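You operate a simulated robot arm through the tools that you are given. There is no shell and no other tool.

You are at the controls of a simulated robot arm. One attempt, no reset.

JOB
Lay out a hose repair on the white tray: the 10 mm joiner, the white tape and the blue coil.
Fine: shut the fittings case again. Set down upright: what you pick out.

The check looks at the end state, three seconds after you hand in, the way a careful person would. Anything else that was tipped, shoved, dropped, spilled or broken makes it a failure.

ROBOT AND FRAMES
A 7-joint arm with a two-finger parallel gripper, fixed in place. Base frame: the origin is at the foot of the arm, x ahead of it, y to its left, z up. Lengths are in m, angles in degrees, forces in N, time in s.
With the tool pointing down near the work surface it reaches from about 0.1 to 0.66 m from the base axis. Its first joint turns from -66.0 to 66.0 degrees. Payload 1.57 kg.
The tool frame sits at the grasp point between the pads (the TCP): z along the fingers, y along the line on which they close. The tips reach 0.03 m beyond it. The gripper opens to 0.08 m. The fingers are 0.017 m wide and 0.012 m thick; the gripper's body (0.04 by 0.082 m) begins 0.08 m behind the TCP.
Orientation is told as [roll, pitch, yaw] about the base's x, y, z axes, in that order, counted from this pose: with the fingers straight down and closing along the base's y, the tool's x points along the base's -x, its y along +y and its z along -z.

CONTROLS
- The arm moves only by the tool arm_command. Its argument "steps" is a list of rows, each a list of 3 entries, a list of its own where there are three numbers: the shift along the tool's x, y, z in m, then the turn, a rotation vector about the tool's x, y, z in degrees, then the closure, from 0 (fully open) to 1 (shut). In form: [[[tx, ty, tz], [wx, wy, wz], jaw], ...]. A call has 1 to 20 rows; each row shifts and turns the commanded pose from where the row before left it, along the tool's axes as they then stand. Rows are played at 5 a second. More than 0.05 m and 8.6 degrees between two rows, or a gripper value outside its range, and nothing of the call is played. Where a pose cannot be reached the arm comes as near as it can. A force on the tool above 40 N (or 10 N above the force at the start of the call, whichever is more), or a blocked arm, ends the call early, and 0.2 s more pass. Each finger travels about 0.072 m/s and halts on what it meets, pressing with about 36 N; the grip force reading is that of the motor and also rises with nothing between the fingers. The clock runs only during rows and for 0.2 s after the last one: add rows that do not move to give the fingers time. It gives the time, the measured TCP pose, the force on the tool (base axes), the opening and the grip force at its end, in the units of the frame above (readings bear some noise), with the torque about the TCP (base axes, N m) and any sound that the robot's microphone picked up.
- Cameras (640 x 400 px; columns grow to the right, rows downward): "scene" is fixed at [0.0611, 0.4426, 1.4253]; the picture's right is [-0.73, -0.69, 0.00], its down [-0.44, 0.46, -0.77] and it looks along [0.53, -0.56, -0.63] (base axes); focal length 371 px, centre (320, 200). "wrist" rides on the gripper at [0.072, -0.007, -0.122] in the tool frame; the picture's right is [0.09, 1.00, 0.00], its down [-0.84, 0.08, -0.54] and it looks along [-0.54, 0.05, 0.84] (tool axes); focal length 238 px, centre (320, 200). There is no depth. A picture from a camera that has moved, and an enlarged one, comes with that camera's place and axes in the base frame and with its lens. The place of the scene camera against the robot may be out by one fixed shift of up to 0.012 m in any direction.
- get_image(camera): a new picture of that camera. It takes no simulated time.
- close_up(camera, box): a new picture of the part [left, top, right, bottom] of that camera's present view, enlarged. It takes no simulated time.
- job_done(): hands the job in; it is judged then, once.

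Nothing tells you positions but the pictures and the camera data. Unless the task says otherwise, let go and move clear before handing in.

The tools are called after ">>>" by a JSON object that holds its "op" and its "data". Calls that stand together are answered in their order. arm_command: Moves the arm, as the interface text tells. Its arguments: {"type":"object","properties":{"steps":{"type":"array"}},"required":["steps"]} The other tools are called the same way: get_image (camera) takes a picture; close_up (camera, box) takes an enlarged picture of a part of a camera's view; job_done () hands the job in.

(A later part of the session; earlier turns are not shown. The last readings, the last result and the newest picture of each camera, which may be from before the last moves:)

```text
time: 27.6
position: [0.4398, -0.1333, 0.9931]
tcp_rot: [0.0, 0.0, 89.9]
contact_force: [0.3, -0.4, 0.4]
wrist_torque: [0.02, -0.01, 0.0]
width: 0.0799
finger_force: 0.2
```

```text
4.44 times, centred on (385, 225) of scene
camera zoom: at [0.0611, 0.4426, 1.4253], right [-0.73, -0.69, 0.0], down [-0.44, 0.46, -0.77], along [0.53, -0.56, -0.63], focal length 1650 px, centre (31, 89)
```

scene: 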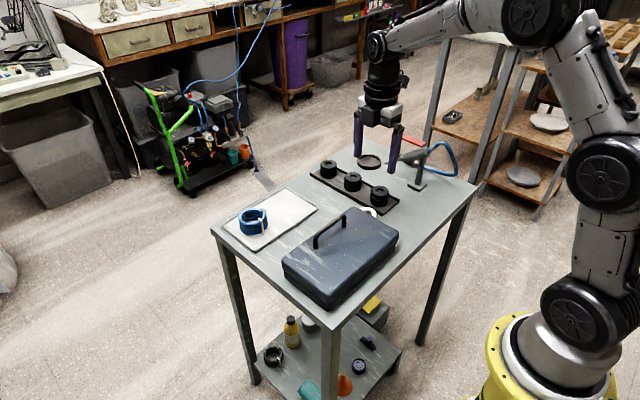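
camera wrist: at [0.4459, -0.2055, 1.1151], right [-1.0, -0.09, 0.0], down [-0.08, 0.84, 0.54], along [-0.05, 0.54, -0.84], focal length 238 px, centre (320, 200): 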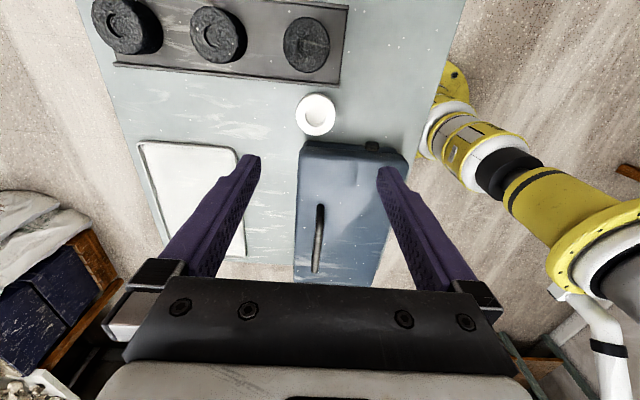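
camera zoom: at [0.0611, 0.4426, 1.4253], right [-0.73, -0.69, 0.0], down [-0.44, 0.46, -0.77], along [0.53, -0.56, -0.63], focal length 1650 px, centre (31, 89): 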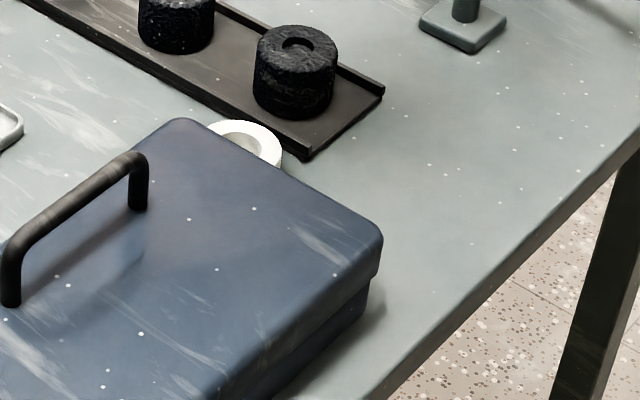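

The tape's centre is about (0.4445, −0.1355) and it's about 48 mm across. The case fitting looks like a push button with a bezel, set into the base of the case. I'll get the tape first and descend over it, stopping above the table.

>>> {"op": "arm_command", "data": {"steps": [[[0.002, -0.0045, 0.02], [0, 0, 0], 0], [[0, 0, 0.035], [0, 0, 0], 0], [[0, 0, 0.04], [0, 0, 0], 0], [[0, 0, 0.03], [0, 0, 0], 0], [[0, 0, 0.018], [0, 0, 0], 0], [[0, 0, 0], [0, 0, 0], 0], [[0, 0, 0], [0, 0, 0], 0]]}}

>>> {"op": "get_image", "data": {"camera": "wrist"}}

>>> {"op": "close_up", "data": {"camera": "wrist", "box": [230, 100, 410, 250]}}

>>> {"op": "close_up", "data": {"camera": "scene", "box": [330, 150, 430, 230]}}

```text
time: 29.2
position: [0.4448, -0.1371, 0.8483]
tcp_rot: [0.0, 0.0, 89.8]
contact_force: [-1.1, 0.2, -0.2]
wrist_torque: [0.0, -0.01, -0.02]
width: 0.08
finger_force: 0.0
```

```text
taken
camera wrist: at [0.4515, -0.2079, 0.9713], right [-1.0, -0.09, 0.0], down [-0.08, 0.84, 0.54], along [-0.05, 0.54, -0.84], focal length 238 px, centre (320, 200)
```

wrist: 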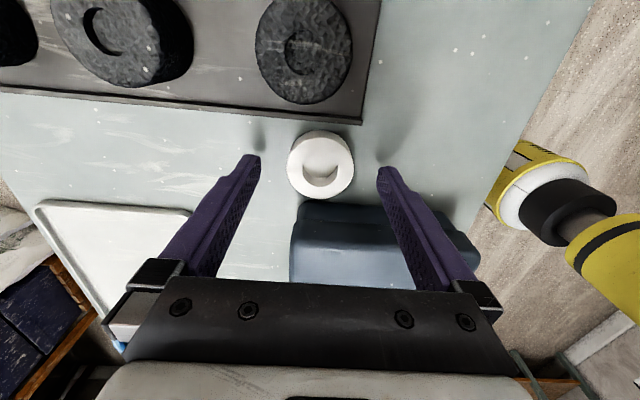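

```text
2.67 times, centred on (320, 175) of wrist
camera zoom: at [0.4515, -0.2079, 0.9713], right [-1.0, -0.09, 0.0], down [-0.08, 0.84, 0.54], along [-0.05, 0.54, -0.84], focal length 636 px, centre (320, 267)
```

zoom: 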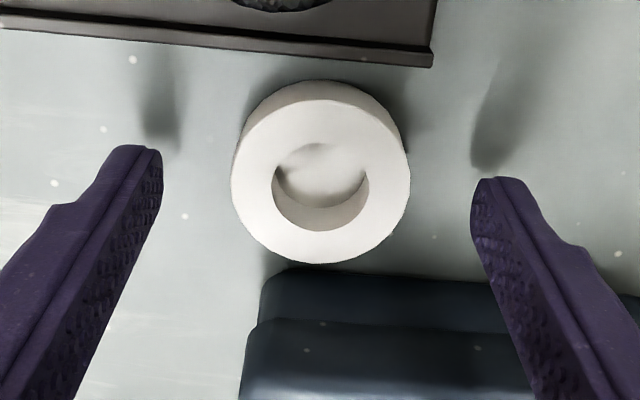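

```text
5.00 times, centred on (380, 190) of scene
camera zoom: at [0.0611, 0.4426, 1.4253], right [-0.73, -0.69, 0.0], down [-0.44, 0.46, -0.77], along [0.53, -0.56, -0.63], focal length 1857 px, centre (20, 250)
```

zoom: 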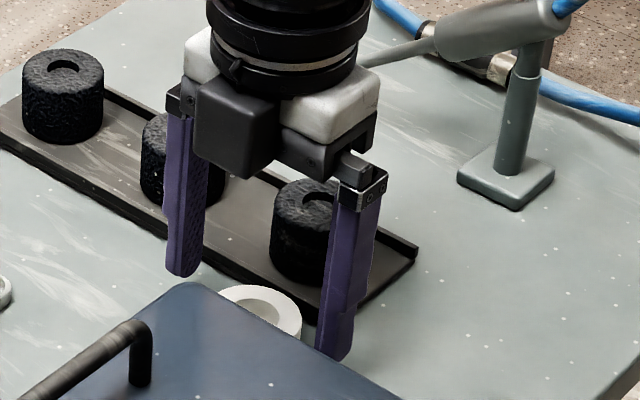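

The tape is centred between the fingers. I'll lower to just above the table and then close.

>>> {"op": "arm_command", "data": {"steps": [[[0, 0, 0.006], [0, 0, 0], 0], [[0, 0, 0.004], [0, 0, 0], 0], [[0, 0, 0.003], [0, 0, 0], 0], [[0, 0, 0.001], [0, 0, 0], 0], [[0, 0, 0], [0, 0, 0], 0]]}}

>>> {"op": "close_up", "data": {"camera": "scene", "box": [330, 150, 430, 230]}}

>>> {"op": "close_up", "data": {"camera": "wrist", "box": [230, 100, 410, 250]}}

```text
time: 30.4
position: [0.4457, -0.136, 0.8343]
tcp_rot: [0.1, 0.0, 89.8]
contact_force: [0.0, 0.1, -0.2]
wrist_torque: [-0.01, 0.0, 0.01]
width: 0.0801
finger_force: 0.1
```

```text
5.00 times, centred on (380, 190) of scene
camera zoom: at [0.0611, 0.4426, 1.4253], right [-0.73, -0.69, 0.0], down [-0.44, 0.46, -0.77], along [0.53, -0.56, -0.63], focal length 1857 px, centre (20, 250)
```

zoom: 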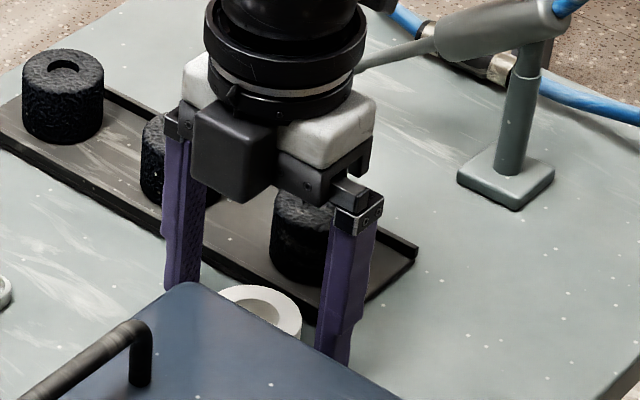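

```text
2.67 times, centred on (320, 175) of wrist
camera zoom: at [0.4517, -0.2078, 0.9579], right [-1.0, -0.09, 0.0], down [-0.08, 0.84, 0.54], along [-0.05, 0.54, -0.84], focal length 636 px, centre (320, 267)
```

zoom: 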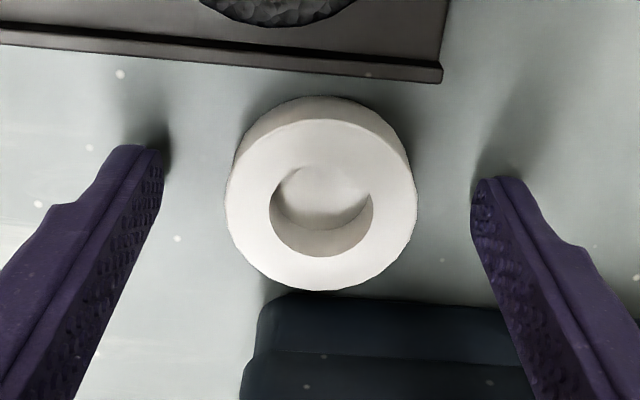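

>>> {"op": "arm_command", "data": {"steps": [[[0, 0, 0], [0, 0, 0], 0.3], [[0, 0, 0], [0, 0, 0], 0.5], [[0, 0, 0], [0, 0, 0], 1], [[0, 0, 0], [0, 0, 0], 1], [[0, 0, 0], [0, 0, 0], 1]]}}

>>> {"op": "close_up", "data": {"camera": "wrist", "box": [230, 100, 410, 250]}}

```text
time: 31.6
position: [0.4449, -0.1361, 0.835]
tcp_rot: [0.1, 0.0, 90.0]
contact_force: [0.4, -1.4, 0.4]
wrist_torque: [0.01, -0.01, -0.01]
width: 0.0446
finger_force: 36.3
```

```text
2.67 times, centred on (320, 175) of wrist
camera zoom: at [0.4517, -0.2079, 0.958], right [-1.0, -0.09, 0.0], down [-0.08, 0.84, 0.54], along [-0.05, 0.54, -0.84], focal length 636 px, centre (320, 267)
```

zoom: 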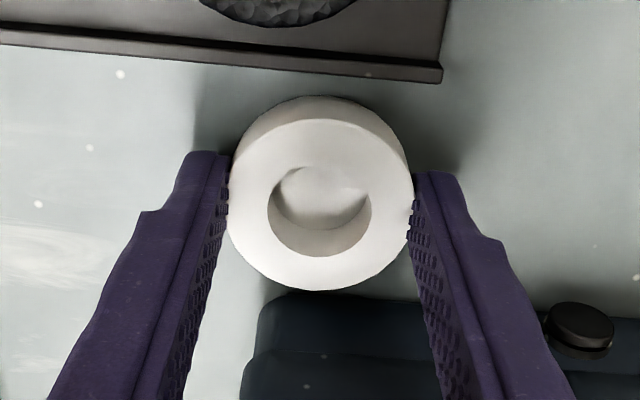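

The tape is gripped at 44.6 mm. I'll lift it and carry it over to the tray, next to the coil.

>>> {"op": "arm_command", "data": {"steps": [[[0, 0, -0.01], [0, 0, 0], 1], [[0, 0, -0.03], [0, 0, 0], 1], [[0, 0, -0.045], [0, 0, 0], 1], [[0, 0, -0.045], [0, 0, 0], 1], [[0, 0, -0.03], [0, 0, 0], 1], [[0, 0, 0], [0, 0, 0], 1], [[-0.014, -0.017, 0], [0, 0, 0], 1], [[-0.028, -0.034, 0], [0, 0, 0], 1], [[-0.028, -0.034, 0], [0, 0, 0], 1], [[-0.028, -0.034, 0], [0, 0, 0], 1], [[-0.028, -0.034, 0], [0, 0, 0], 1], [[-0.015, -0.017, 0], [0, 0, 0], 1], [[0, 0, 0], [0, 0, 0], 1], [[0, 0, 0], [0, 0, 0], 1]]}}

>>> {"op": "get_image", "data": {"camera": "wrist"}}

>>> {"op": "get_image", "data": {"camera": "scene"}}

```text
time: 34.6
position: [0.6138, 0.0049, 0.999]
tcp_rot: [0.0, 0.0, 89.8]
contact_force: [-0.1, 0.4, 0.1]
wrist_torque: [-0.04, -0.01, -0.03]
width: 0.0447
finger_force: 35.5
```

```text
taken
camera wrist: at [0.6205, -0.0663, 1.1209], right [-1.0, -0.09, 0.0], down [-0.08, 0.84, 0.54], along [-0.05, 0.54, -0.84], focal length 238 px, centre (320, 200)
```

wrist: 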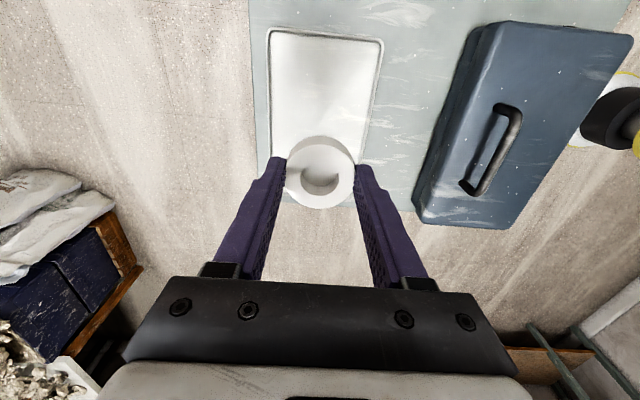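

```text
taken
```

scene: 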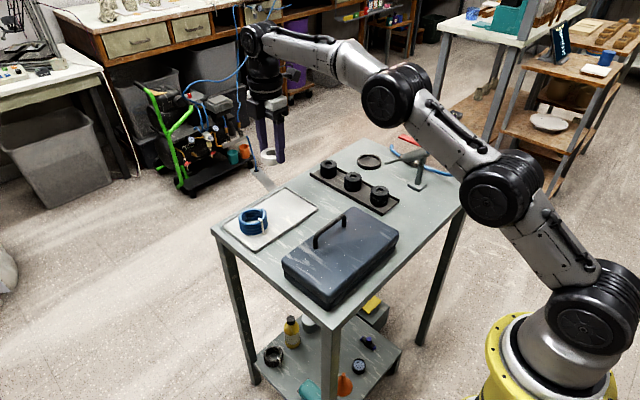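

I'm positioned over the tray at (0.614, 0.005), and the tray edges match my estimate. I'll lower the tape close to the floor, then feel for contact.

>>> {"op": "arm_command", "data": {"steps": [[[0, 0, 0.02], [0, 0, 0], 1], [[0, 0, 0.04], [0, 0, 0], 1], [[0, 0, 0.04], [0, 0, 0], 1], [[0, 0, 0.035], [0, 0, 0], 1], [[0, 0, 0.017], [0, 0, 0], 1], [[0, 0, 0], [0, 0, 0], 1], [[0, 0, 0], [0, 0, 0], 1]]}}

>>> {"op": "arm_command", "data": {"steps": [[[0, 0, 0.002], [0, 0, 0], 1], [[0, 0, 0.001], [0, 0, 0], 1], [[0, 0, 0.001], [0, 0, 0], 1], [[0, 0, 0], [0, 0, 0], 1]]}}

>>> {"op": "close_up", "data": {"camera": "scene", "box": [220, 160, 330, 250]}}

```text
time: 36.2
position: [0.6162, 0.0063, 0.8445]
tcp_rot: [0.0, 0.0, 89.8]
contact_force: [0.8, 0.2, 0.2]
wrist_torque: [0.02, 0.0, 0.01]
width: 0.0445
finger_force: 36.2
```

```text
time: 37.2
position: [0.6157, 0.004, 0.8385]
tcp_rot: [-0.1, 0.0, 89.9]
contact_force: [-0.1, -0.7, -0.3]
wrist_torque: [0.0, -0.01, -0.01]
width: 0.0445
finger_force: 36.0
```

```text
4.44 times, centred on (275, 205) of scene
camera zoom: at [0.0611, 0.4426, 1.4253], right [-0.73, -0.69, 0.0], down [-0.44, 0.46, -0.77], along [0.53, -0.56, -0.63], focal length 1650 px, centre (520, 178)
```

zoom: 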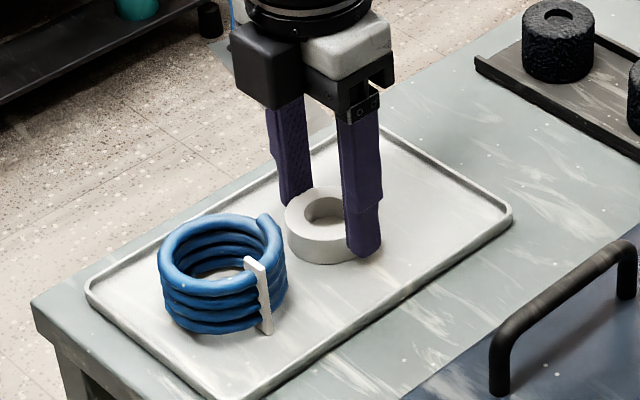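

>>> {"op": "arm_command", "data": {"steps": [[[0, 0, 0.001], [0, 0, 0], 1], [[0, 0, 0], [0, 0, 0], 1]]}}

```text
time: 37.8
position: [0.6161, 0.0043, 0.8395]
tcp_rot: [-0.1, 0.0, 89.9]
contact_force: [-0.2, -0.3, 3.3]
wrist_torque: [-0.02, 0.09, -0.02]
width: 0.0447
finger_force: 35.9
```

The tape has touched down (3.3 N). I'll open partway so the fingers stay clear of the tray rim, then rise.

>>> {"op": "arm_command", "data": {"steps": [[[0, 0, 0], [0, 0, 0], 0.35], [[0, 0, 0], [0, 0, 0], 0.3], [[0, 0, 0], [0, 0, 0], 0.3], [[0, 0, -0.01], [0, 0, 0], 0.3], [[0, 0, -0.03], [0, 0, 0], 0.3], [[0, 0, -0.045], [0, 0, 0], 0.3], [[0, 0, -0.045], [0, 0, 0], 0.3], [[0, 0, -0.03], [0, 0, 0], 0.3], [[0, 0, 0], [0, 0, 0], 0.3]]}}

>>> {"op": "get_image", "data": {"camera": "wrist"}}

>>> {"op": "close_up", "data": {"camera": "scene", "box": [200, 160, 340, 260]}}

```text
time: 39.8
position: [0.6162, 0.0016, 0.9965]
tcp_rot: [0.0, 0.0, 89.9]
contact_force: [-0.5, 0.5, -0.3]
wrist_torque: [-0.01, 0.02, -0.01]
width: 0.056
finger_force: 0.1
```

```text
taken
camera wrist: at [0.6216, -0.0684, 1.1201], right [-1.0, -0.09, 0.0], down [-0.08, 0.84, 0.54], along [-0.05, 0.54, -0.84], focal length 238 px, centre (320, 200)
```

wrist: 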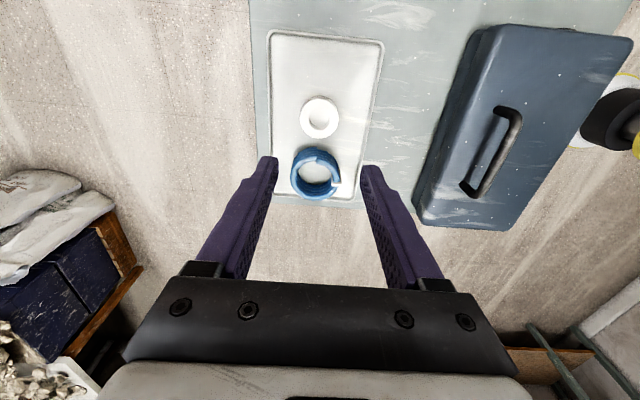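

```text
4.00 times, centred on (270, 210) of scene
camera zoom: at [0.0611, 0.4426, 1.4253], right [-0.73, -0.69, 0.0], down [-0.44, 0.46, -0.77], along [0.53, -0.56, -0.63], focal length 1486 px, centre (520, 160)
```

zoom: 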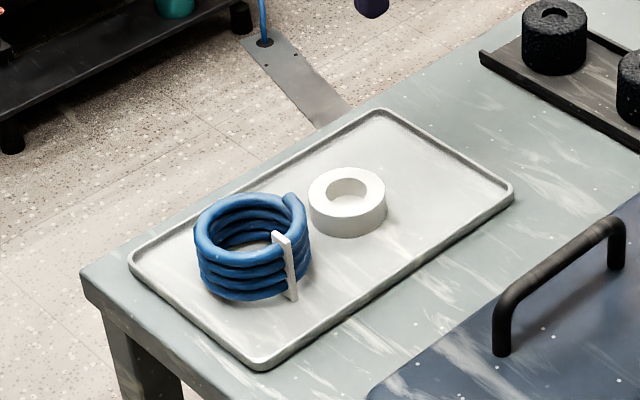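

Both the coil and the tape are upright on the tray. Next I'll look at the case's −y side, tilting the camera so I can see the button face-on.

>>> {"op": "arm_command", "data": {"steps": [[[0.014, 0.017, 0], [0, 0, 0], 0.3], [[0.028, 0.036, 0], [0, 0, 0], 0.3], [[0.03, 0.038, 0], [0, 0, 0], 0.3], [[0.03, 0.038, 0], [0, 0, 0], 0.3], [[0.03, 0.038, 0], [0, 0, 0], 0.3], [[0.03, 0.038, 0], [0, 0, 0], 0.3], [[0.025, 0.034, 0], [0, 0, 0], 0.3], [[0.013, 0.017, 0], [0, 0, 0], 0.3], [[0, 0, 0], [0, -7.5, 0], 0.3], [[0, 0, 0], [0, -7.5, 0], 0.3], [[0, 0, 0], [0, -7.5, 0], 0.3], [[0, 0, 0], [0, -7.5, 0], 0.3], [[0, 0, 0], [0, 0, 0], 0.3], [[0, 0, 0], [0, 0, 0], 0.3]]}}

>>> {"op": "get_image", "data": {"camera": "wrist"}}

>>> {"op": "get_image", "data": {"camera": "scene"}}

```text
time: 42.8
position: [0.3582, -0.1972, 0.9989]
tcp_rot: [0.0, -30.0, 89.8]
contact_force: [0.3, -0.5, -0.3]
wrist_torque: [-0.01, -0.01, -0.01]
width: 0.0563
finger_force: 0.1
```

```text
taken
camera wrist: at [0.3648, -0.3188, 1.0686], right [-1.0, -0.08, -0.05], down [-0.08, 0.45, 0.89], along [-0.05, 0.89, -0.46], focal length 238 px, centre (320, 200)
```

wrist: 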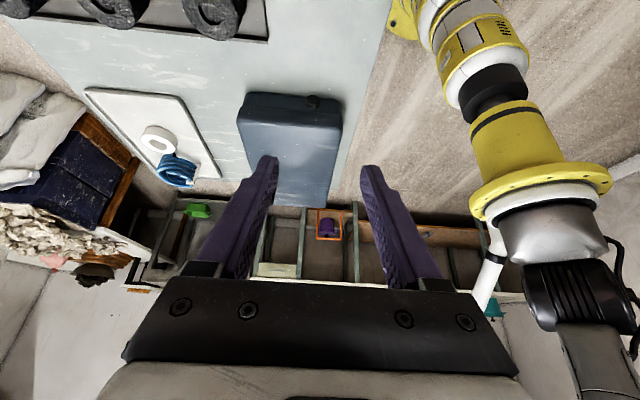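

```text
taken
```

scene: 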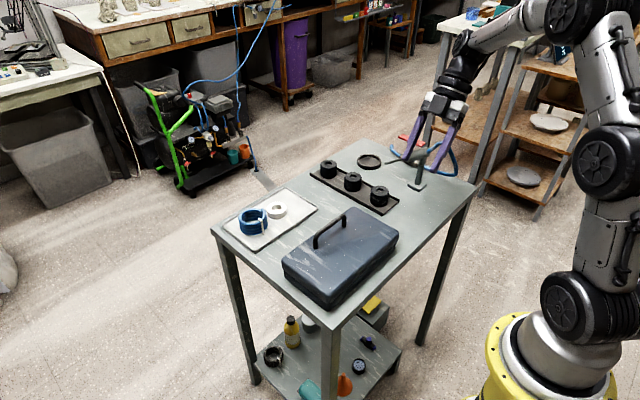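

>>> {"op": "close_up", "data": {"camera": "wrist", "box": [225, 80, 355, 170]}}

>>> {"op": "close_up", "data": {"camera": "wrist", "box": [280, 80, 350, 130]}}

```text
4.44 times, centred on (290, 125) of wrist
camera zoom: at [0.3648, -0.3188, 1.0686], right [-1.0, -0.08, -0.05], down [-0.08, 0.45, 0.89], along [-0.05, 0.89, -0.46], focal length 1059 px, centre (453, 533)
```

zoom: 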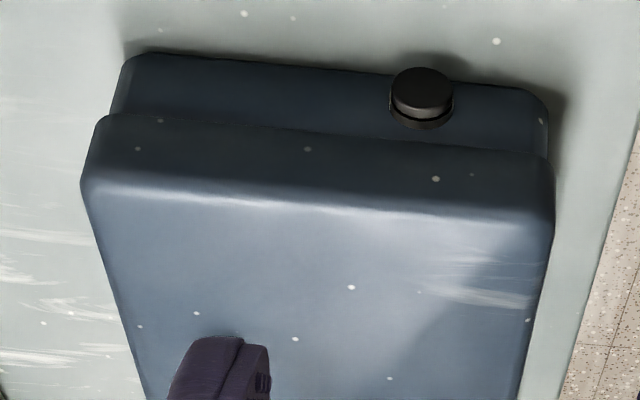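

```text
8.00 times, centred on (315, 105) of wrist
camera zoom: at [0.3648, -0.3188, 1.0686], right [-1.0, -0.08, -0.05], down [-0.08, 0.45, 0.89], along [-0.05, 0.89, -0.46], focal length 1907 px, centre (360, 960)
```

zoom: 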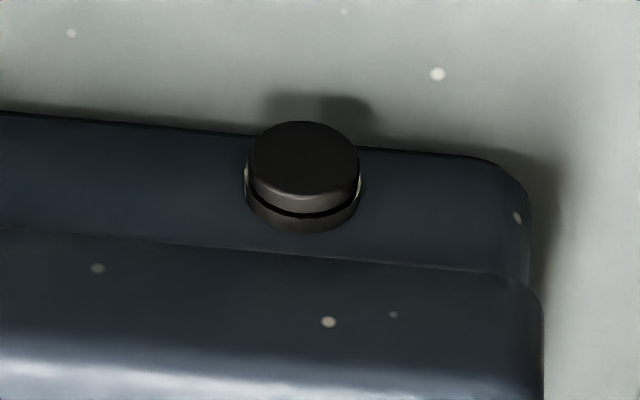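

It's a push button on the case's base at about (0.369, −0.105, 0.815), just under the lid's lip. It's almost certainly the lid release. I'll close the fingers, keep the 30° tilt so the tips slip under the lip, and approach beside it first.

>>> {"op": "arm_command", "data": {"steps": [[[0.005, -0.002, 0.015], [0, 0, 0], 1], [[0.0106, -0.0022, 0.0311], [0, 0, 0], 1], [[0.0106, -0.0022, 0.0311], [0, 0, 0], 1], [[0.0106, -0.0022, 0.0311], [0, 0, 0], 1], [[0.0106, -0.0022, 0.0311], [0, 0, 0], 1], [[0.0054, -0.0002, 0.016], [0, 0, 0], 1], [[0, 0, 0], [0, 0, 0], 1], [[0, 0, 0], [0, 0, 0], 1]]}}

>>> {"op": "get_image", "data": {"camera": "wrist"}}

>>> {"op": "close_up", "data": {"camera": "scene", "box": [340, 160, 480, 260]}}

```text
time: 44.6
position: [0.3686, -0.1617, 0.8408]
tcp_rot: [0.0, -29.9, 89.9]
contact_force: [0.3, 0.6, -0.6]
wrist_torque: [0.01, -0.01, 0.06]
width: 0.0
finger_force: 21.4
```

```text
taken
camera wrist: at [0.3752, -0.2842, 0.9096], right [-1.0, -0.08, -0.05], down [-0.08, 0.45, 0.89], along [-0.05, 0.89, -0.46], focal length 238 px, centre (320, 200)
```

wrist: 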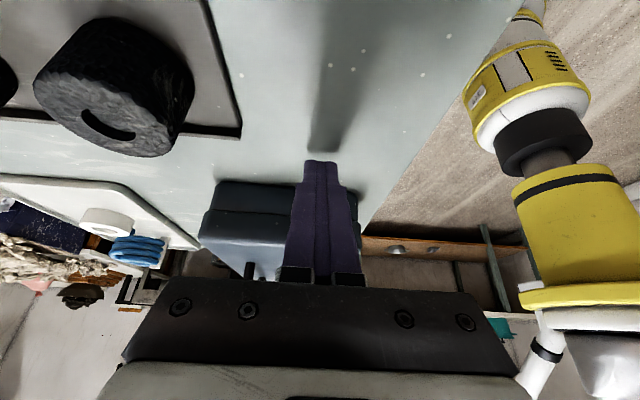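

```text
4.00 times, centred on (410, 210) of scene
camera zoom: at [0.0611, 0.4426, 1.4253], right [-0.73, -0.69, 0.0], down [-0.44, 0.46, -0.77], along [0.53, -0.56, -0.63], focal length 1486 px, centre (-40, 160)
```

zoom: 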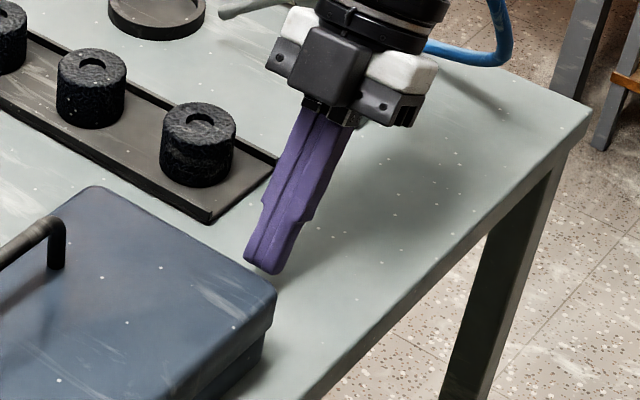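

The fingertips are in front of the button. I'll advance in +y to just short of it, then check the force.

>>> {"op": "arm_command", "data": {"steps": [[[-0.0072, 0, 0.0084], [0, 0, 0], 1], [[-0.0087, 0, 0.005], [0, 0, 0], 1], [[-0.0043, 0, 0.0025], [0, 0, 0], 1], [[0, 0, 0], [0, 0, 0], 1], [[0, 0, 0], [0, 0, 0], 1]]}}

>>> {"op": "get_image", "data": {"camera": "wrist"}}

>>> {"op": "close_up", "data": {"camera": "scene", "box": [340, 160, 480, 260]}}

```text
time: 45.8
position: [0.369, -0.1377, 0.8338]
tcp_rot: [-0.1, -30.0, 89.9]
contact_force: [-0.6, -1.6, 0.1]
wrist_torque: [0.0, -0.04, -0.04]
width: 0.0
finger_force: 21.4
```

```text
taken
camera wrist: at [0.3752, -0.2603, 0.9042], right [-1.0, -0.08, -0.05], down [-0.08, 0.45, 0.89], along [-0.05, 0.89, -0.46], focal length 238 px, centre (320, 200)
```

wrist: 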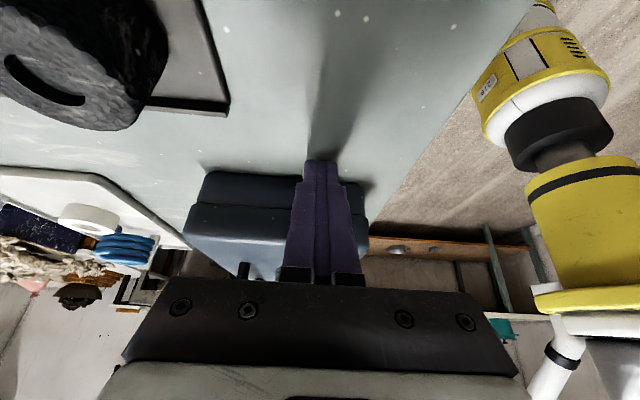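

```text
4.00 times, centred on (410, 210) of scene
camera zoom: at [0.0611, 0.4426, 1.4253], right [-0.73, -0.69, 0.0], down [-0.44, 0.46, -0.77], along [0.53, -0.56, -0.63], focal length 1486 px, centre (-40, 160)
```

zoom: 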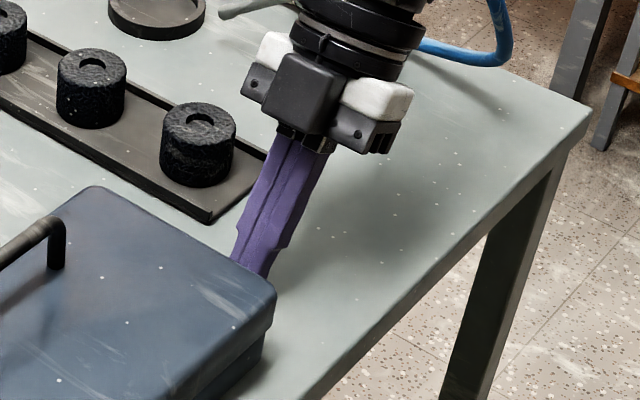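

I'm about a centimetre off the button. I'll advance in small steps while watching the y force and listening for a click.

>>> {"op": "arm_command", "data": {"steps": [[[-0.0036, 0, -0.0002], [0, 0, 0], 1], [[-0.0017, 0, 0.001], [0, 0, 0], 1], [[-0.0013, 0, 0.00075], [0, 0, 0], 1], [[0, 0, 0], [0, 0, 0], 1]]}}

```text
time: 46.8
position: [0.3693, -0.1311, 0.8359]
tcp_rot: [0.0, -30.0, 90.0]
contact_force: [0.7, -0.7, 0.5]
wrist_torque: [0.0, 0.0, 0.0]
width: 0.0001
finger_force: 21.6
```

>>> {"op": "arm_command", "data": {"steps": [[[-0.0013, 0, 0.00075], [0, 0, 0], 1], [[-0.0009, 0, 0.0005], [0, 0, 0], 1], [[-0.0009, 0, 0.0005], [0, 0, 0], 1], [[0, 0, 0], [0, 0, 0], 1]]}}

```text
time: 47.8
position: [0.3691, -0.127, 0.8359]
tcp_rot: [0.0, -29.9, 89.9]
contact_force: [-0.3, -0.1, 0.2]
wrist_torque: [0.0, 0.03, 0.01]
width: 0.0002
finger_force: 21.1
```

>>> {"op": "arm_command", "data": {"steps": [[[-0.0009, 0, 0.0005], [0, 0, 0], 1], [[-0.0009, 0, 0.0005], [0, 0, 0], 1], [[0, 0, 0], [0, 0, 0], 1]]}}

>>> {"op": "close_up", "data": {"camera": "scene", "box": [340, 180, 440, 260]}}

```text
time: 48.6
position: [0.3696, -0.126, 0.8363]
tcp_rot: [0.0, -30.0, 90.0]
contact_force: [-0.4, 0.4, -0.2]
wrist_torque: [0.0, 0.03, -0.02]
width: 0.0
finger_force: 21.5
```

```text
5.00 times, centred on (390, 220) of scene
camera zoom: at [0.0611, 0.4426, 1.4253], right [-0.73, -0.69, 0.0], down [-0.44, 0.46, -0.77], along [0.53, -0.56, -0.63], focal length 1857 px, centre (-30, 100)
```

zoom: 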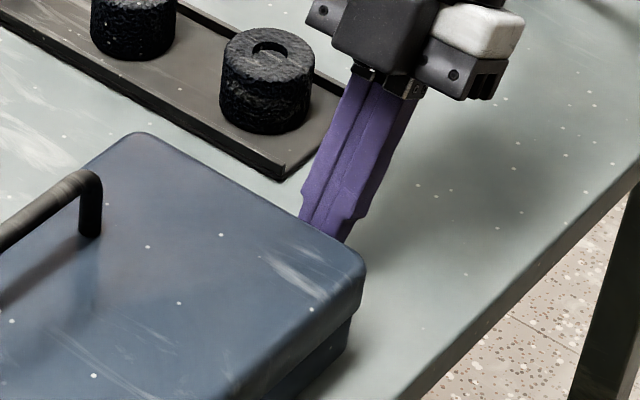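

>>> {"op": "arm_command", "data": {"steps": [[[-0.0009, 0, 0.0005], [0, 0, 0], 1], [[-0.0009, 0, 0.0005], [0, 0, 0], 1], [[0, 0, 0], [0, 0, 0], 1]]}}

>>> {"op": "arm_command", "data": {"steps": [[[-0.0009, 0, 0.0005], [0, 0, 0], 1], [[-0.0009, 0, 0.0005], [0, 0, 0], 1], [[0, 0, 0], [0, 0, 0], 1]]}}

```text
time: 49.4
position: [0.3687, -0.1246, 0.8352]
tcp_rot: [0.0, -30.1, 89.9]
contact_force: [-0.8, 0.1, 0.1]
wrist_torque: [0.01, 0.01, 0.03]
width: 0.0
finger_force: 21.8
```

```text
time: 50.2
position: [0.3707, -0.1211, 0.8368]
tcp_rot: [0.0, -29.9, 89.9]
contact_force: [-3.3, -4.5, 1.7]
wrist_torque: [-0.1, 0.14, 0.09]
width: 0.0
finger_force: 21.4
```

First contact: about −4.5 N in y, at the tip. I'll keep pressing in 1 mm steps.

>>> {"op": "arm_command", "data": {"steps": [[[-0.0009, 0, 0.0005], [0, 0, 0], 1], [[0, 0, 0], [0, 0, 0], 1]]}}

>>> {"op": "close_up", "data": {"camera": "scene", "box": [340, 180, 440, 260]}}

>>> {"op": "get_image", "data": {"camera": "wrist"}}

```text
time: 50.8
position: [0.3687, -0.123, 0.8376]
tcp_rot: [-0.1, -30.0, 89.8]
contact_force: [-6.5, -14.2, 3.2]
wrist_torque: [-0.21, 0.19, 0.15]
width: 0.0
finger_force: 21.0
```

```text
5.00 times, centred on (390, 220) of scene
camera zoom: at [0.0609, 0.4422, 1.4254], right [-0.73, -0.69, 0.0], down [-0.44, 0.46, -0.77], along [0.53, -0.56, -0.63], focal length 1857 px, centre (-30, 100)
```

zoom: 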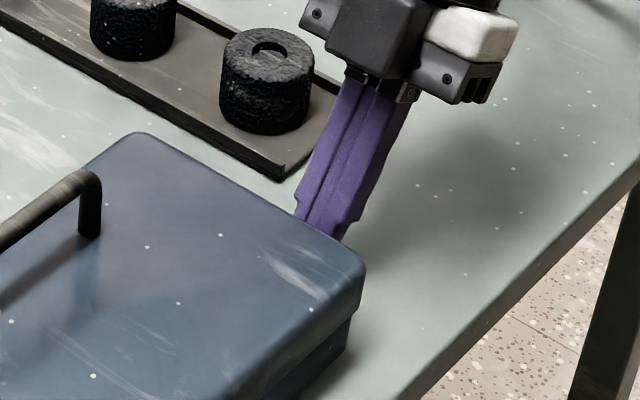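

```text
taken
camera wrist: at [0.3759, -0.2447, 0.9072], right [-1.0, -0.08, -0.05], down [-0.08, 0.46, 0.89], along [-0.05, 0.89, -0.46], focal length 238 px, centre (320, 200)
```

wrist: 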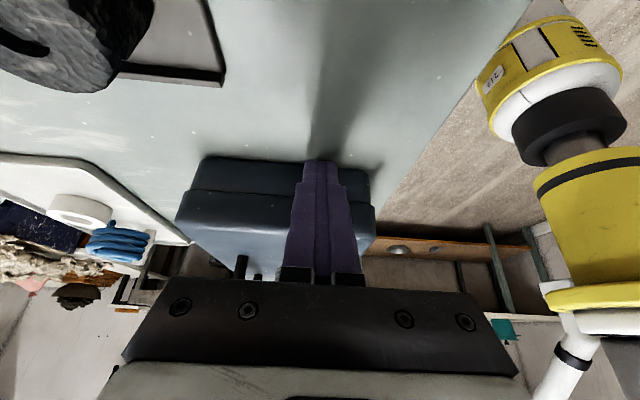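

Force is at 14 N and the case hasn't moved. I'll press a little further.

>>> {"op": "arm_command", "data": {"steps": [[[-0.0009, 0, 0.0005], [0, 0, 0], 1], [[0, 0, 0], [0, 0, 0], 1]]}}

>>> {"op": "close_up", "data": {"camera": "scene", "box": [340, 180, 440, 260]}}

```text
time: 51.4
position: [0.3702, -0.1224, 0.8364]
tcp_rot: [-0.2, -29.7, 90.1]
contact_force: [-11.5, -29.7, 5.6]
wrist_torque: [-0.51, 0.32, 0.25]
width: 0.0001
finger_force: 21.3
```

```text
5.00 times, centred on (390, 220) of scene
camera zoom: at [0.0608, 0.4419, 1.4256], right [-0.73, -0.69, 0.0], down [-0.44, 0.46, -0.77], along [0.53, -0.56, -0.63], focal length 1857 px, centre (-30, 100)
```

zoom: 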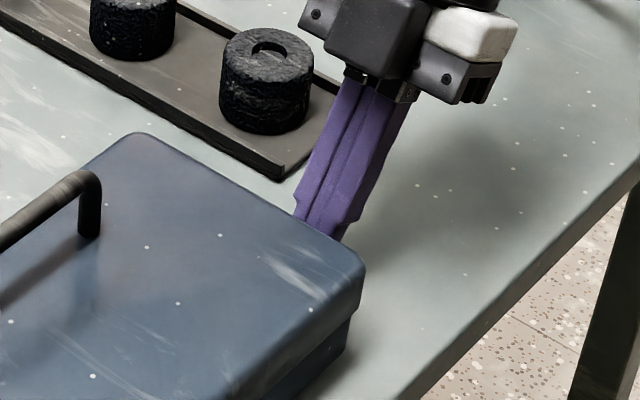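

The force is 30 N right at the button with no movement, so either the button has bottomed out or it isn't a push type. I'll back off and look at it again.

>>> {"op": "arm_command", "data": {"steps": [[[0.0026, 0, -0.0015], [0, 0, 0], 1], [[0.0087, 0, -0.005], [0, 0, 0], 1], [[0.026, 0, -0.015], [0, 0, 0], 1], [[0.026, 0, -0.015], [0, 0, 0], 1], [[-0.01, 0, -0.03], [0, 0, 0], 1], [[-0.01, 0, -0.03], [0, 0, 0], 0.3], [[-0.005, 0, -0.02], [0, 0, 0], 0], [[0, 0, 0], [0, 0, 0], 0], [[0, 0, 0], [0, 0, 0], 0]]}}

>>> {"op": "get_image", "data": {"camera": "wrist"}}

>>> {"op": "close_up", "data": {"camera": "scene", "box": [270, 190, 430, 320]}}

```text
time: 53.4
position: [0.3712, -0.2098, 0.9201]
tcp_rot: [0.0, -30.0, 90.0]
contact_force: [0.0, -0.1, -0.6]
wrist_torque: [-0.01, 0.01, -0.01]
width: 0.0799
finger_force: 0.0
```

```text
taken
camera wrist: at [0.3776, -0.3327, 0.9903], right [-1.0, -0.08, -0.05], down [-0.08, 0.45, 0.89], along [-0.05, 0.89, -0.46], focal length 238 px, centre (320, 200)
```

wrist: 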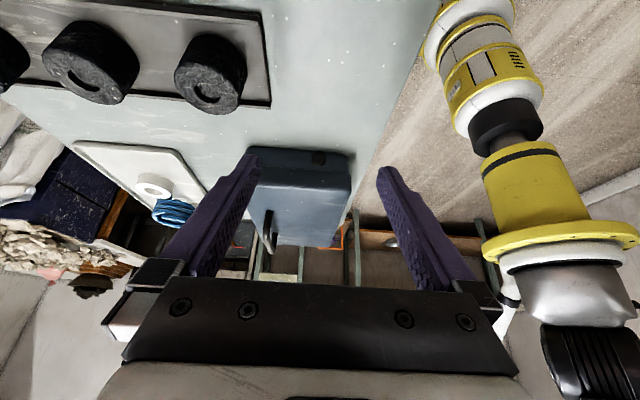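

```text
3.08 times, centred on (350, 255) of scene
camera zoom: at [0.0611, 0.4426, 1.4253], right [-0.73, -0.69, 0.0], down [-0.44, 0.46, -0.77], along [0.53, -0.56, -0.63], focal length 1143 px, centre (228, 31)
```

zoom: 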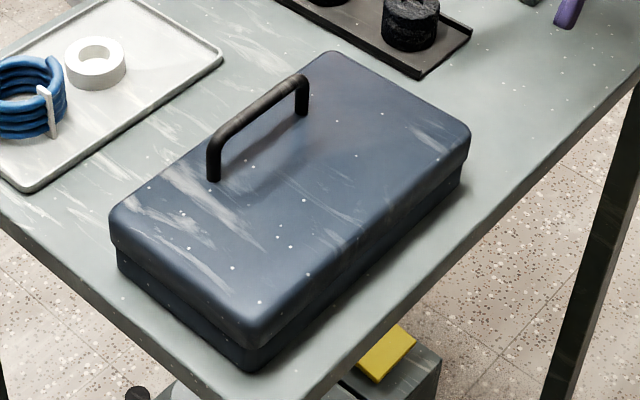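

>>> {"op": "close_up", "data": {"camera": "wrist", "box": [285, 135, 365, 185]}}

>>> {"op": "close_up", "data": {"camera": "wrist", "box": [230, 135, 370, 255]}}

```text
8.00 times, centred on (325, 160) of wrist
camera zoom: at [0.3776, -0.3327, 0.9903], right [-1.0, -0.08, -0.05], down [-0.08, 0.45, 0.89], along [-0.05, 0.89, -0.46], focal length 1907 px, centre (280, 520)
```

zoom: 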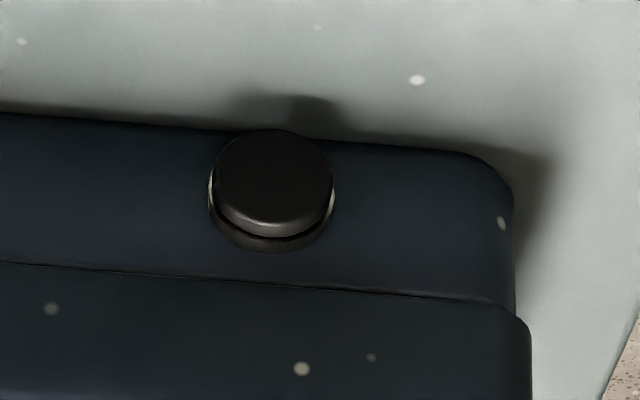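

```text
3.33 times, centred on (300, 195) of wrist
camera zoom: at [0.3776, -0.3327, 0.9903], right [-1.0, -0.08, -0.05], down [-0.08, 0.45, 0.89], along [-0.05, 0.89, -0.46], focal length 794 px, centre (387, 217)
```

zoom: 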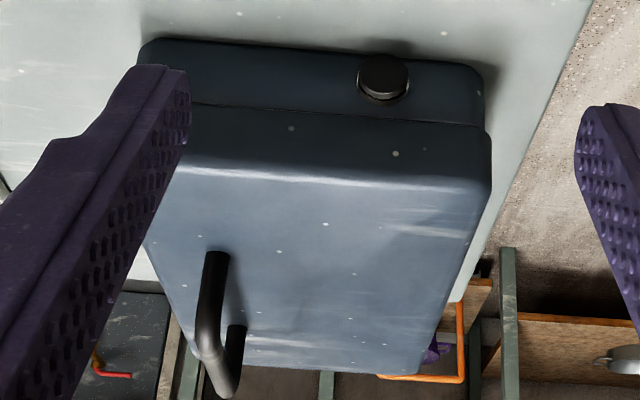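

The button looks unchanged. Before trying anything else, I want to see the case's far (+x) face in case there's a latch there, so I'll level the tool, rise, and view it from the tray side.

>>> {"op": "arm_command", "data": {"steps": [[[0, 0, -0.03], [0, 7.5, 0], 0], [[0, 0, -0.03], [0, 7.5, 0], 0], [[0, 0, -0.02], [0, 7.5, 0], 0], [[0, 0, 0], [0, 7.5, 0], 0], [[0, -0.04, 0], [0, 0, -7.5], 0], [[0, -0.04, 0], [0, 0, -7.5], 0], [[0, -0.04, 0], [0, 0, -7.5], 0], [[0, -0.04, 0], [0, 0, -7.5], 0], [[-0.02, -0.02, 0], [0, 0, -7.5], 0], [[-0.03, 0, 0], [0, 0, -7.5], 0], [[-0.03, 0, 0], [0, 0, -7.5], 0], [[0, 0, 0], [0, 0, -7.5], 0], [[0, 0, 0], [0, 0, 0], 0], [[0, 0, 0], [0, 0, 0], 0]]}}

>>> {"op": "get_image", "data": {"camera": "wrist"}}

>>> {"op": "get_image", "data": {"camera": "scene"}}

```text
time: 56.4
position: [0.4933, -0.1399, 0.9911]
tcp_rot: [0.0, -0.1, 149.9]
contact_force: [-0.1, -0.5, -0.6]
wrist_torque: [-0.03, 0.03, 0.03]
width: 0.0797
finger_force: 0.0
```

```text
taken
camera wrist: at [0.5593, -0.1695, 1.1139], right [-0.42, -0.91, 0.0], down [-0.76, 0.35, 0.54], along [-0.49, 0.23, -0.84], focal length 238 px, centre (320, 200)
```

wrist: 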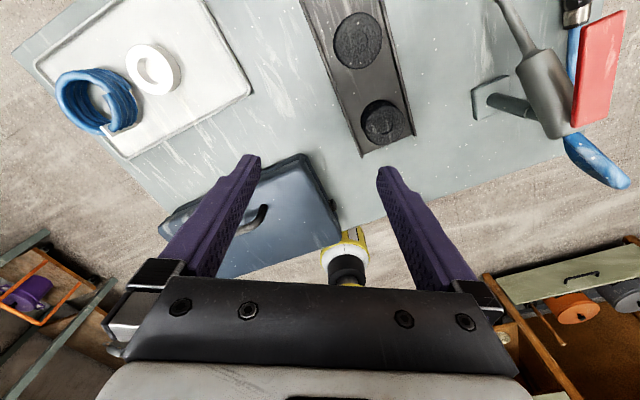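

```text
taken
```

scene: 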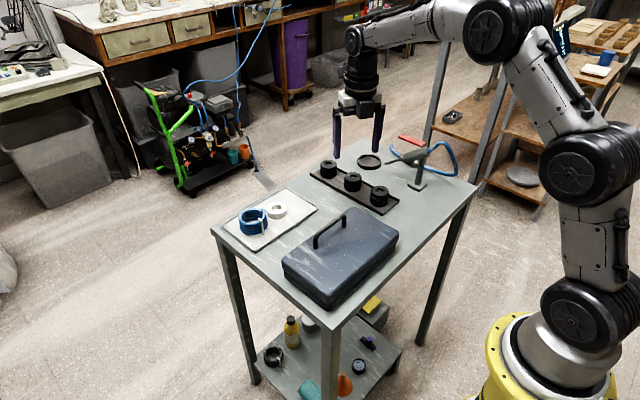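

>>> {"op": "close_up", "data": {"camera": "wrist", "box": [150, 140, 350, 290]}}

```text
2.67 times, centred on (250, 215) of wrist
camera zoom: at [0.5593, -0.1695, 1.1139], right [-0.42, -0.91, 0.0], down [-0.76, 0.35, 0.54], along [-0.49, 0.23, -0.84], focal length 636 px, centre (507, 160)
```

zoom: 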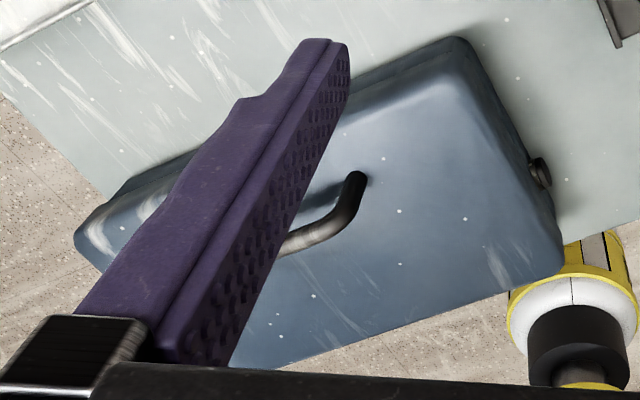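

>>> {"op": "arm_command", "data": {"steps": [[[-0.008, -0.033, 0], [0, 0, 0], 0], [[-0.008, -0.033, 0], [0, 0, 0], 0], [[-0.008, -0.033, 0], [0, 0, 0], 0], [[-0.006, -0.033, 0], [0, -7.5, 0], 0], [[0, 0, 0], [0, -7.5, 0], 0], [[0, 0, 0], [0, 0, 0], 0], [[0, 0, 0], [0, 0, 0], 0]]}}

>>> {"op": "get_image", "data": {"camera": "wrist"}}

```text
time: 58.0
position: [0.5329, -0.0115, 0.989]
tcp_rot: [0.0, -15.0, 149.8]
contact_force: [-0.3, -0.2, 0.5]
wrist_torque: [-0.03, -0.01, 0.01]
width: 0.0798
finger_force: 0.0
```

```text
taken
camera wrist: at [0.6236, -0.0553, 1.0892], right [-0.42, -0.91, -0.02], down [-0.62, 0.27, 0.74], along [-0.66, 0.33, -0.67], focal length 238 px, centre (320, 200)
```

wrist: 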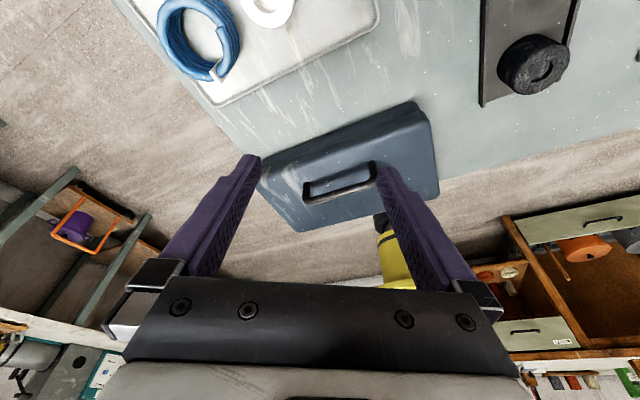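

>>> {"op": "close_up", "data": {"camera": "wrist", "box": [250, 90, 450, 240]}}

>>> {"op": "close_up", "data": {"camera": "wrist", "box": [260, 95, 430, 170]}}

```text
2.67 times, centred on (350, 165) of wrist
camera zoom: at [0.6236, -0.0553, 1.0892], right [-0.42, -0.91, -0.02], down [-0.62, 0.27, 0.74], along [-0.66, 0.33, -0.67], focal length 636 px, centre (240, 293)
```

zoom: 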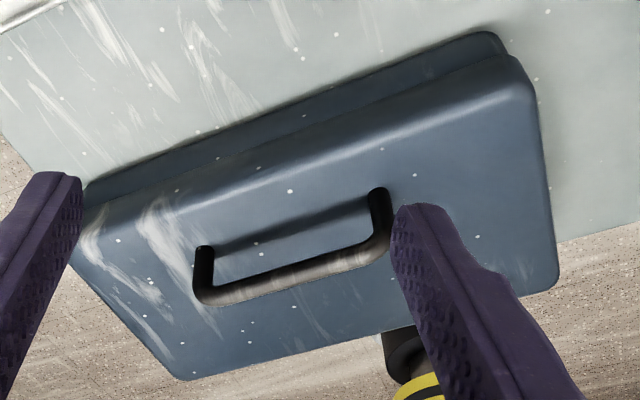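

```text
3.76 times, centred on (345, 132) of wrist
camera zoom: at [0.6236, -0.0553, 1.0892], right [-0.42, -0.91, -0.02], down [-0.62, 0.27, 0.74], along [-0.66, 0.33, -0.67], focal length 897 px, centre (226, 454)
```

zoom: 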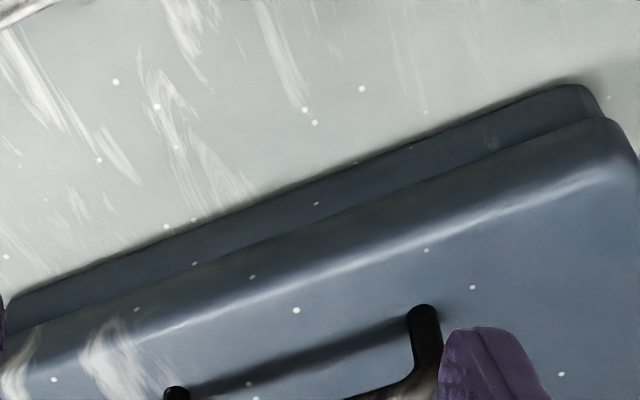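

There's no latch on the far face, so the side button is the only fastening. The handle bar runs along y from −0.03 to 0.06 at about x 0.43, z 0.886. I'll position above it with the fingers closing along x.

>>> {"op": "arm_command", "data": {"steps": [[[0, 0, 0], [0, 7.5, 0], 0.3], [[0, 0, 0], [0, 7.5, 0], 0.5], [[-0.034, 0.009, 0], [0, 0, 0], 0.5], [[-0.034, 0.009, 0], [0, 0, 0], 0.5], [[-0.034, 0.009, 0], [0, 0, 0], 0.5], [[0, 0, 0], [0, 0, 7.5], 0.5], [[0, 0, 0], [0, 0, 7.5], 0.5], [[0, 0, 0], [0, 0, 7.5], 0.5], [[0, 0, 0], [0, 0, 7.5], 0.5], [[0, 0, 0], [0, 0, 7.5], 0.5], [[0, 0, 0], [0, 0, 7.5], 0.5], [[0, 0, 0], [0, 0, 7.5], 0.5], [[0, 0, 0], [0, 0, 7.5], 0.5], [[0, 0, 0], [0, 0, 0], 0.5], [[0, 0, 0], [0, 0, 0], 0.5]]}}

>>> {"op": "get_image", "data": {"camera": "wrist"}}

>>> {"op": "close_up", "data": {"camera": "scene", "box": [260, 170, 420, 320]}}

```text
time: 61.2
position: [0.4311, 0.0171, 0.9914]
tcp_rot: [0.0, 0.0, 89.8]
contact_force: [0.1, -0.6, -1.0]
wrist_torque: [0.01, 0.01, 0.01]
width: 0.0401
finger_force: 0.1
```

```text
taken
camera wrist: at [0.4369, -0.0539, 1.1138], right [-1.0, -0.09, 0.0], down [-0.08, 0.84, 0.54], along [-0.05, 0.54, -0.84], focal length 238 px, centre (320, 200)
```

wrist: 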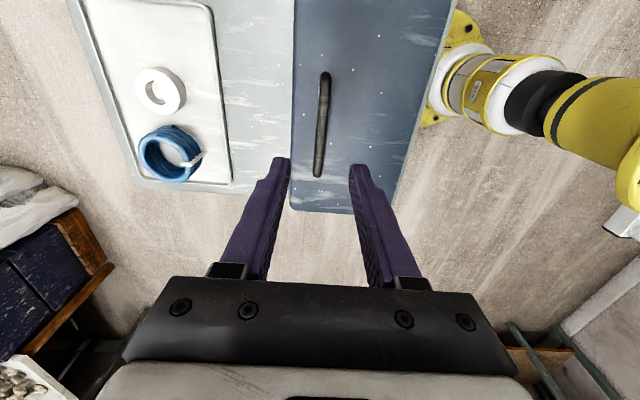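

```text
2.67 times, centred on (340, 245) of scene
camera zoom: at [0.0611, 0.4426, 1.4253], right [-0.73, -0.69, 0.0], down [-0.44, 0.46, -0.77], along [0.53, -0.56, -0.63], focal length 990 px, centre (267, 80)
```

zoom: 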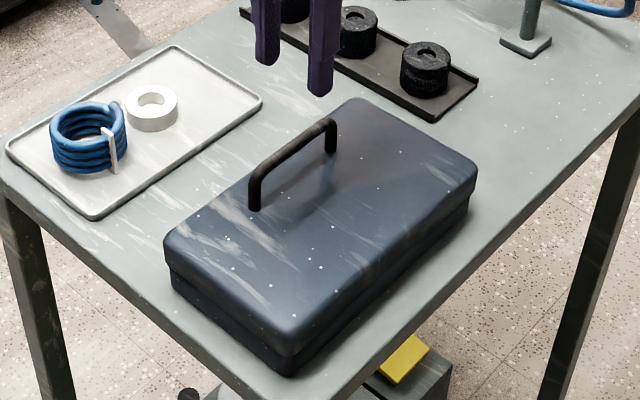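

>>> {"op": "arm_command", "data": {"steps": [[[0, 0.001, 0.03], [0, 0, 0], 0.5], [[0, 0, 0.03], [0, 0, 0], 0.5], [[0, 0, 0.02], [0, 0, 0], 0.5], [[0, 0, 0.008], [0, 0, 0], 0.5], [[0, 0, 0], [0, 0, 0], 0.5], [[0, 0, 0], [0, 0, 0], 0.5]]}}

>>> {"op": "get_image", "data": {"camera": "wrist"}}

>>> {"op": "close_up", "data": {"camera": "scene", "box": [270, 170, 390, 270]}}

```text
time: 62.6
position: [0.4322, 0.017, 0.9039]
tcp_rot: [0.0, 0.0, 89.8]
contact_force: [-0.4, -0.7, -0.2]
wrist_torque: [0.04, 0.01, -0.01]
width: 0.0402
finger_force: 0.0
```

```text
taken
camera wrist: at [0.4382, -0.0547, 1.0264], right [-1.0, -0.09, 0.0], down [-0.08, 0.84, 0.54], along [-0.05, 0.54, -0.84], focal length 238 px, centre (320, 200)
```

wrist: 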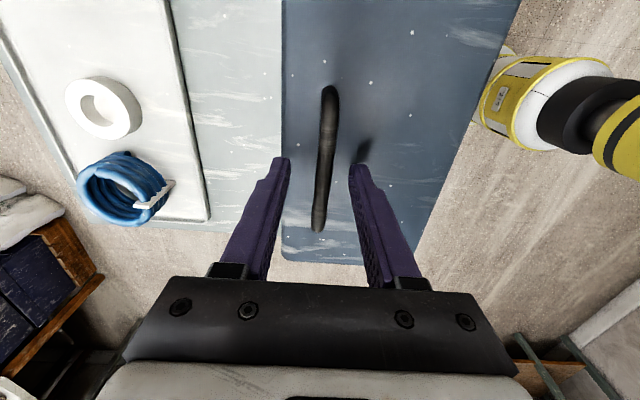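

```text
4.00 times, centred on (330, 220) of scene
camera zoom: at [0.0611, 0.4426, 1.4253], right [-0.73, -0.69, 0.0], down [-0.44, 0.46, -0.77], along [0.53, -0.56, -0.63], focal length 1486 px, centre (280, 120)
```

zoom: 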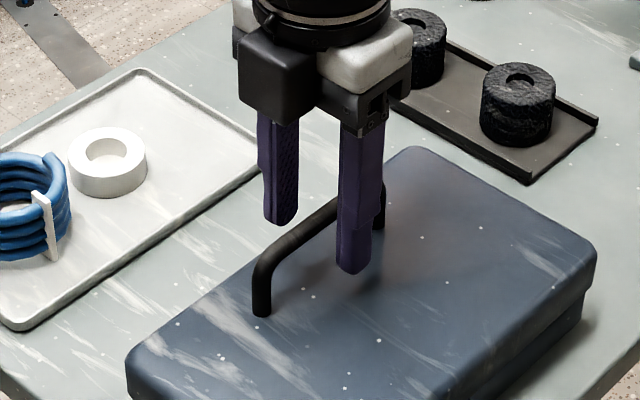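

The bar is between the fingers. I'll close on it, then test-lift by a couple of millimetres to see whether the lid is free.

>>> {"op": "arm_command", "data": {"steps": [[[0, 0, 0], [0, 0, 0], 0.7], [[0, 0, 0], [0, 0, 0], 1], [[0, 0, 0], [0, 0, 0], 1], [[0, 0, 0], [0, 0, 0], 1]]}}

>>> {"op": "arm_command", "data": {"steps": [[[0, 0, -0.001], [0, 0, 0], 1], [[0, 0, -0.001], [0, 0, 0], 1], [[0, 0, 0], [0, 0, 0], 1]]}}

>>> {"op": "close_up", "data": {"camera": "scene", "box": [270, 200, 410, 310]}}

```text
time: 63.6
position: [0.4308, 0.017, 0.9026]
tcp_rot: [0.2, 0.1, 89.9]
contact_force: [-13.8, 0.1, 4.7]
wrist_torque: [0.02, 0.21, 0.04]
width: 0.0097
finger_force: 27.4
```

```text
time: 64.4
position: [0.4306, 0.0169, 0.9034]
tcp_rot: [0.2, 0.0, 90.0]
contact_force: [-11.8, -1.8, -7.8]
wrist_torque: [0.01, 0.05, 0.01]
width: 0.0096
finger_force: 27.6
```

```text
3.64 times, centred on (340, 255) of scene
camera zoom: at [0.0609, 0.4425, 1.4254], right [-0.73, -0.69, 0.0], down [-0.44, 0.46, -0.77], along [0.53, -0.56, -0.63], focal length 1350 px, centre (247, 0)
```

zoom: 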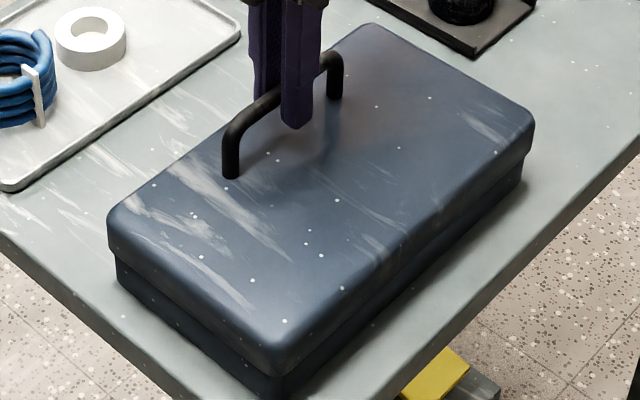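

>>> {"op": "arm_command", "data": {"steps": [[[0, 0.001, 0], [0, 0, 0], 1], [[0, 0, -0.001], [0, 0, 0], 1], [[0, 0, 0], [0, 0, 0], 1]]}}

>>> {"op": "close_up", "data": {"camera": "scene", "box": [270, 200, 410, 310]}}

```text
time: 65.2
position: [0.4284, 0.0172, 0.9053]
tcp_rot: [0.1, -0.1, 89.9]
contact_force: [-9.7, -8.5, -7.3]
wrist_torque: [-0.07, 0.14, 0.02]
width: 0.0096
finger_force: 27.6
```

```text
3.64 times, centred on (340, 255) of scene
camera zoom: at [0.061, 0.4423, 1.4254], right [-0.73, -0.69, 0.0], down [-0.44, 0.46, -0.77], along [0.53, -0.56, -0.63], focal length 1350 px, centre (247, 0)
```

zoom: 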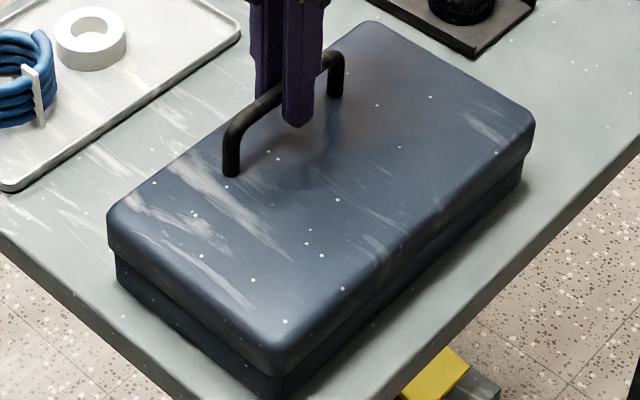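

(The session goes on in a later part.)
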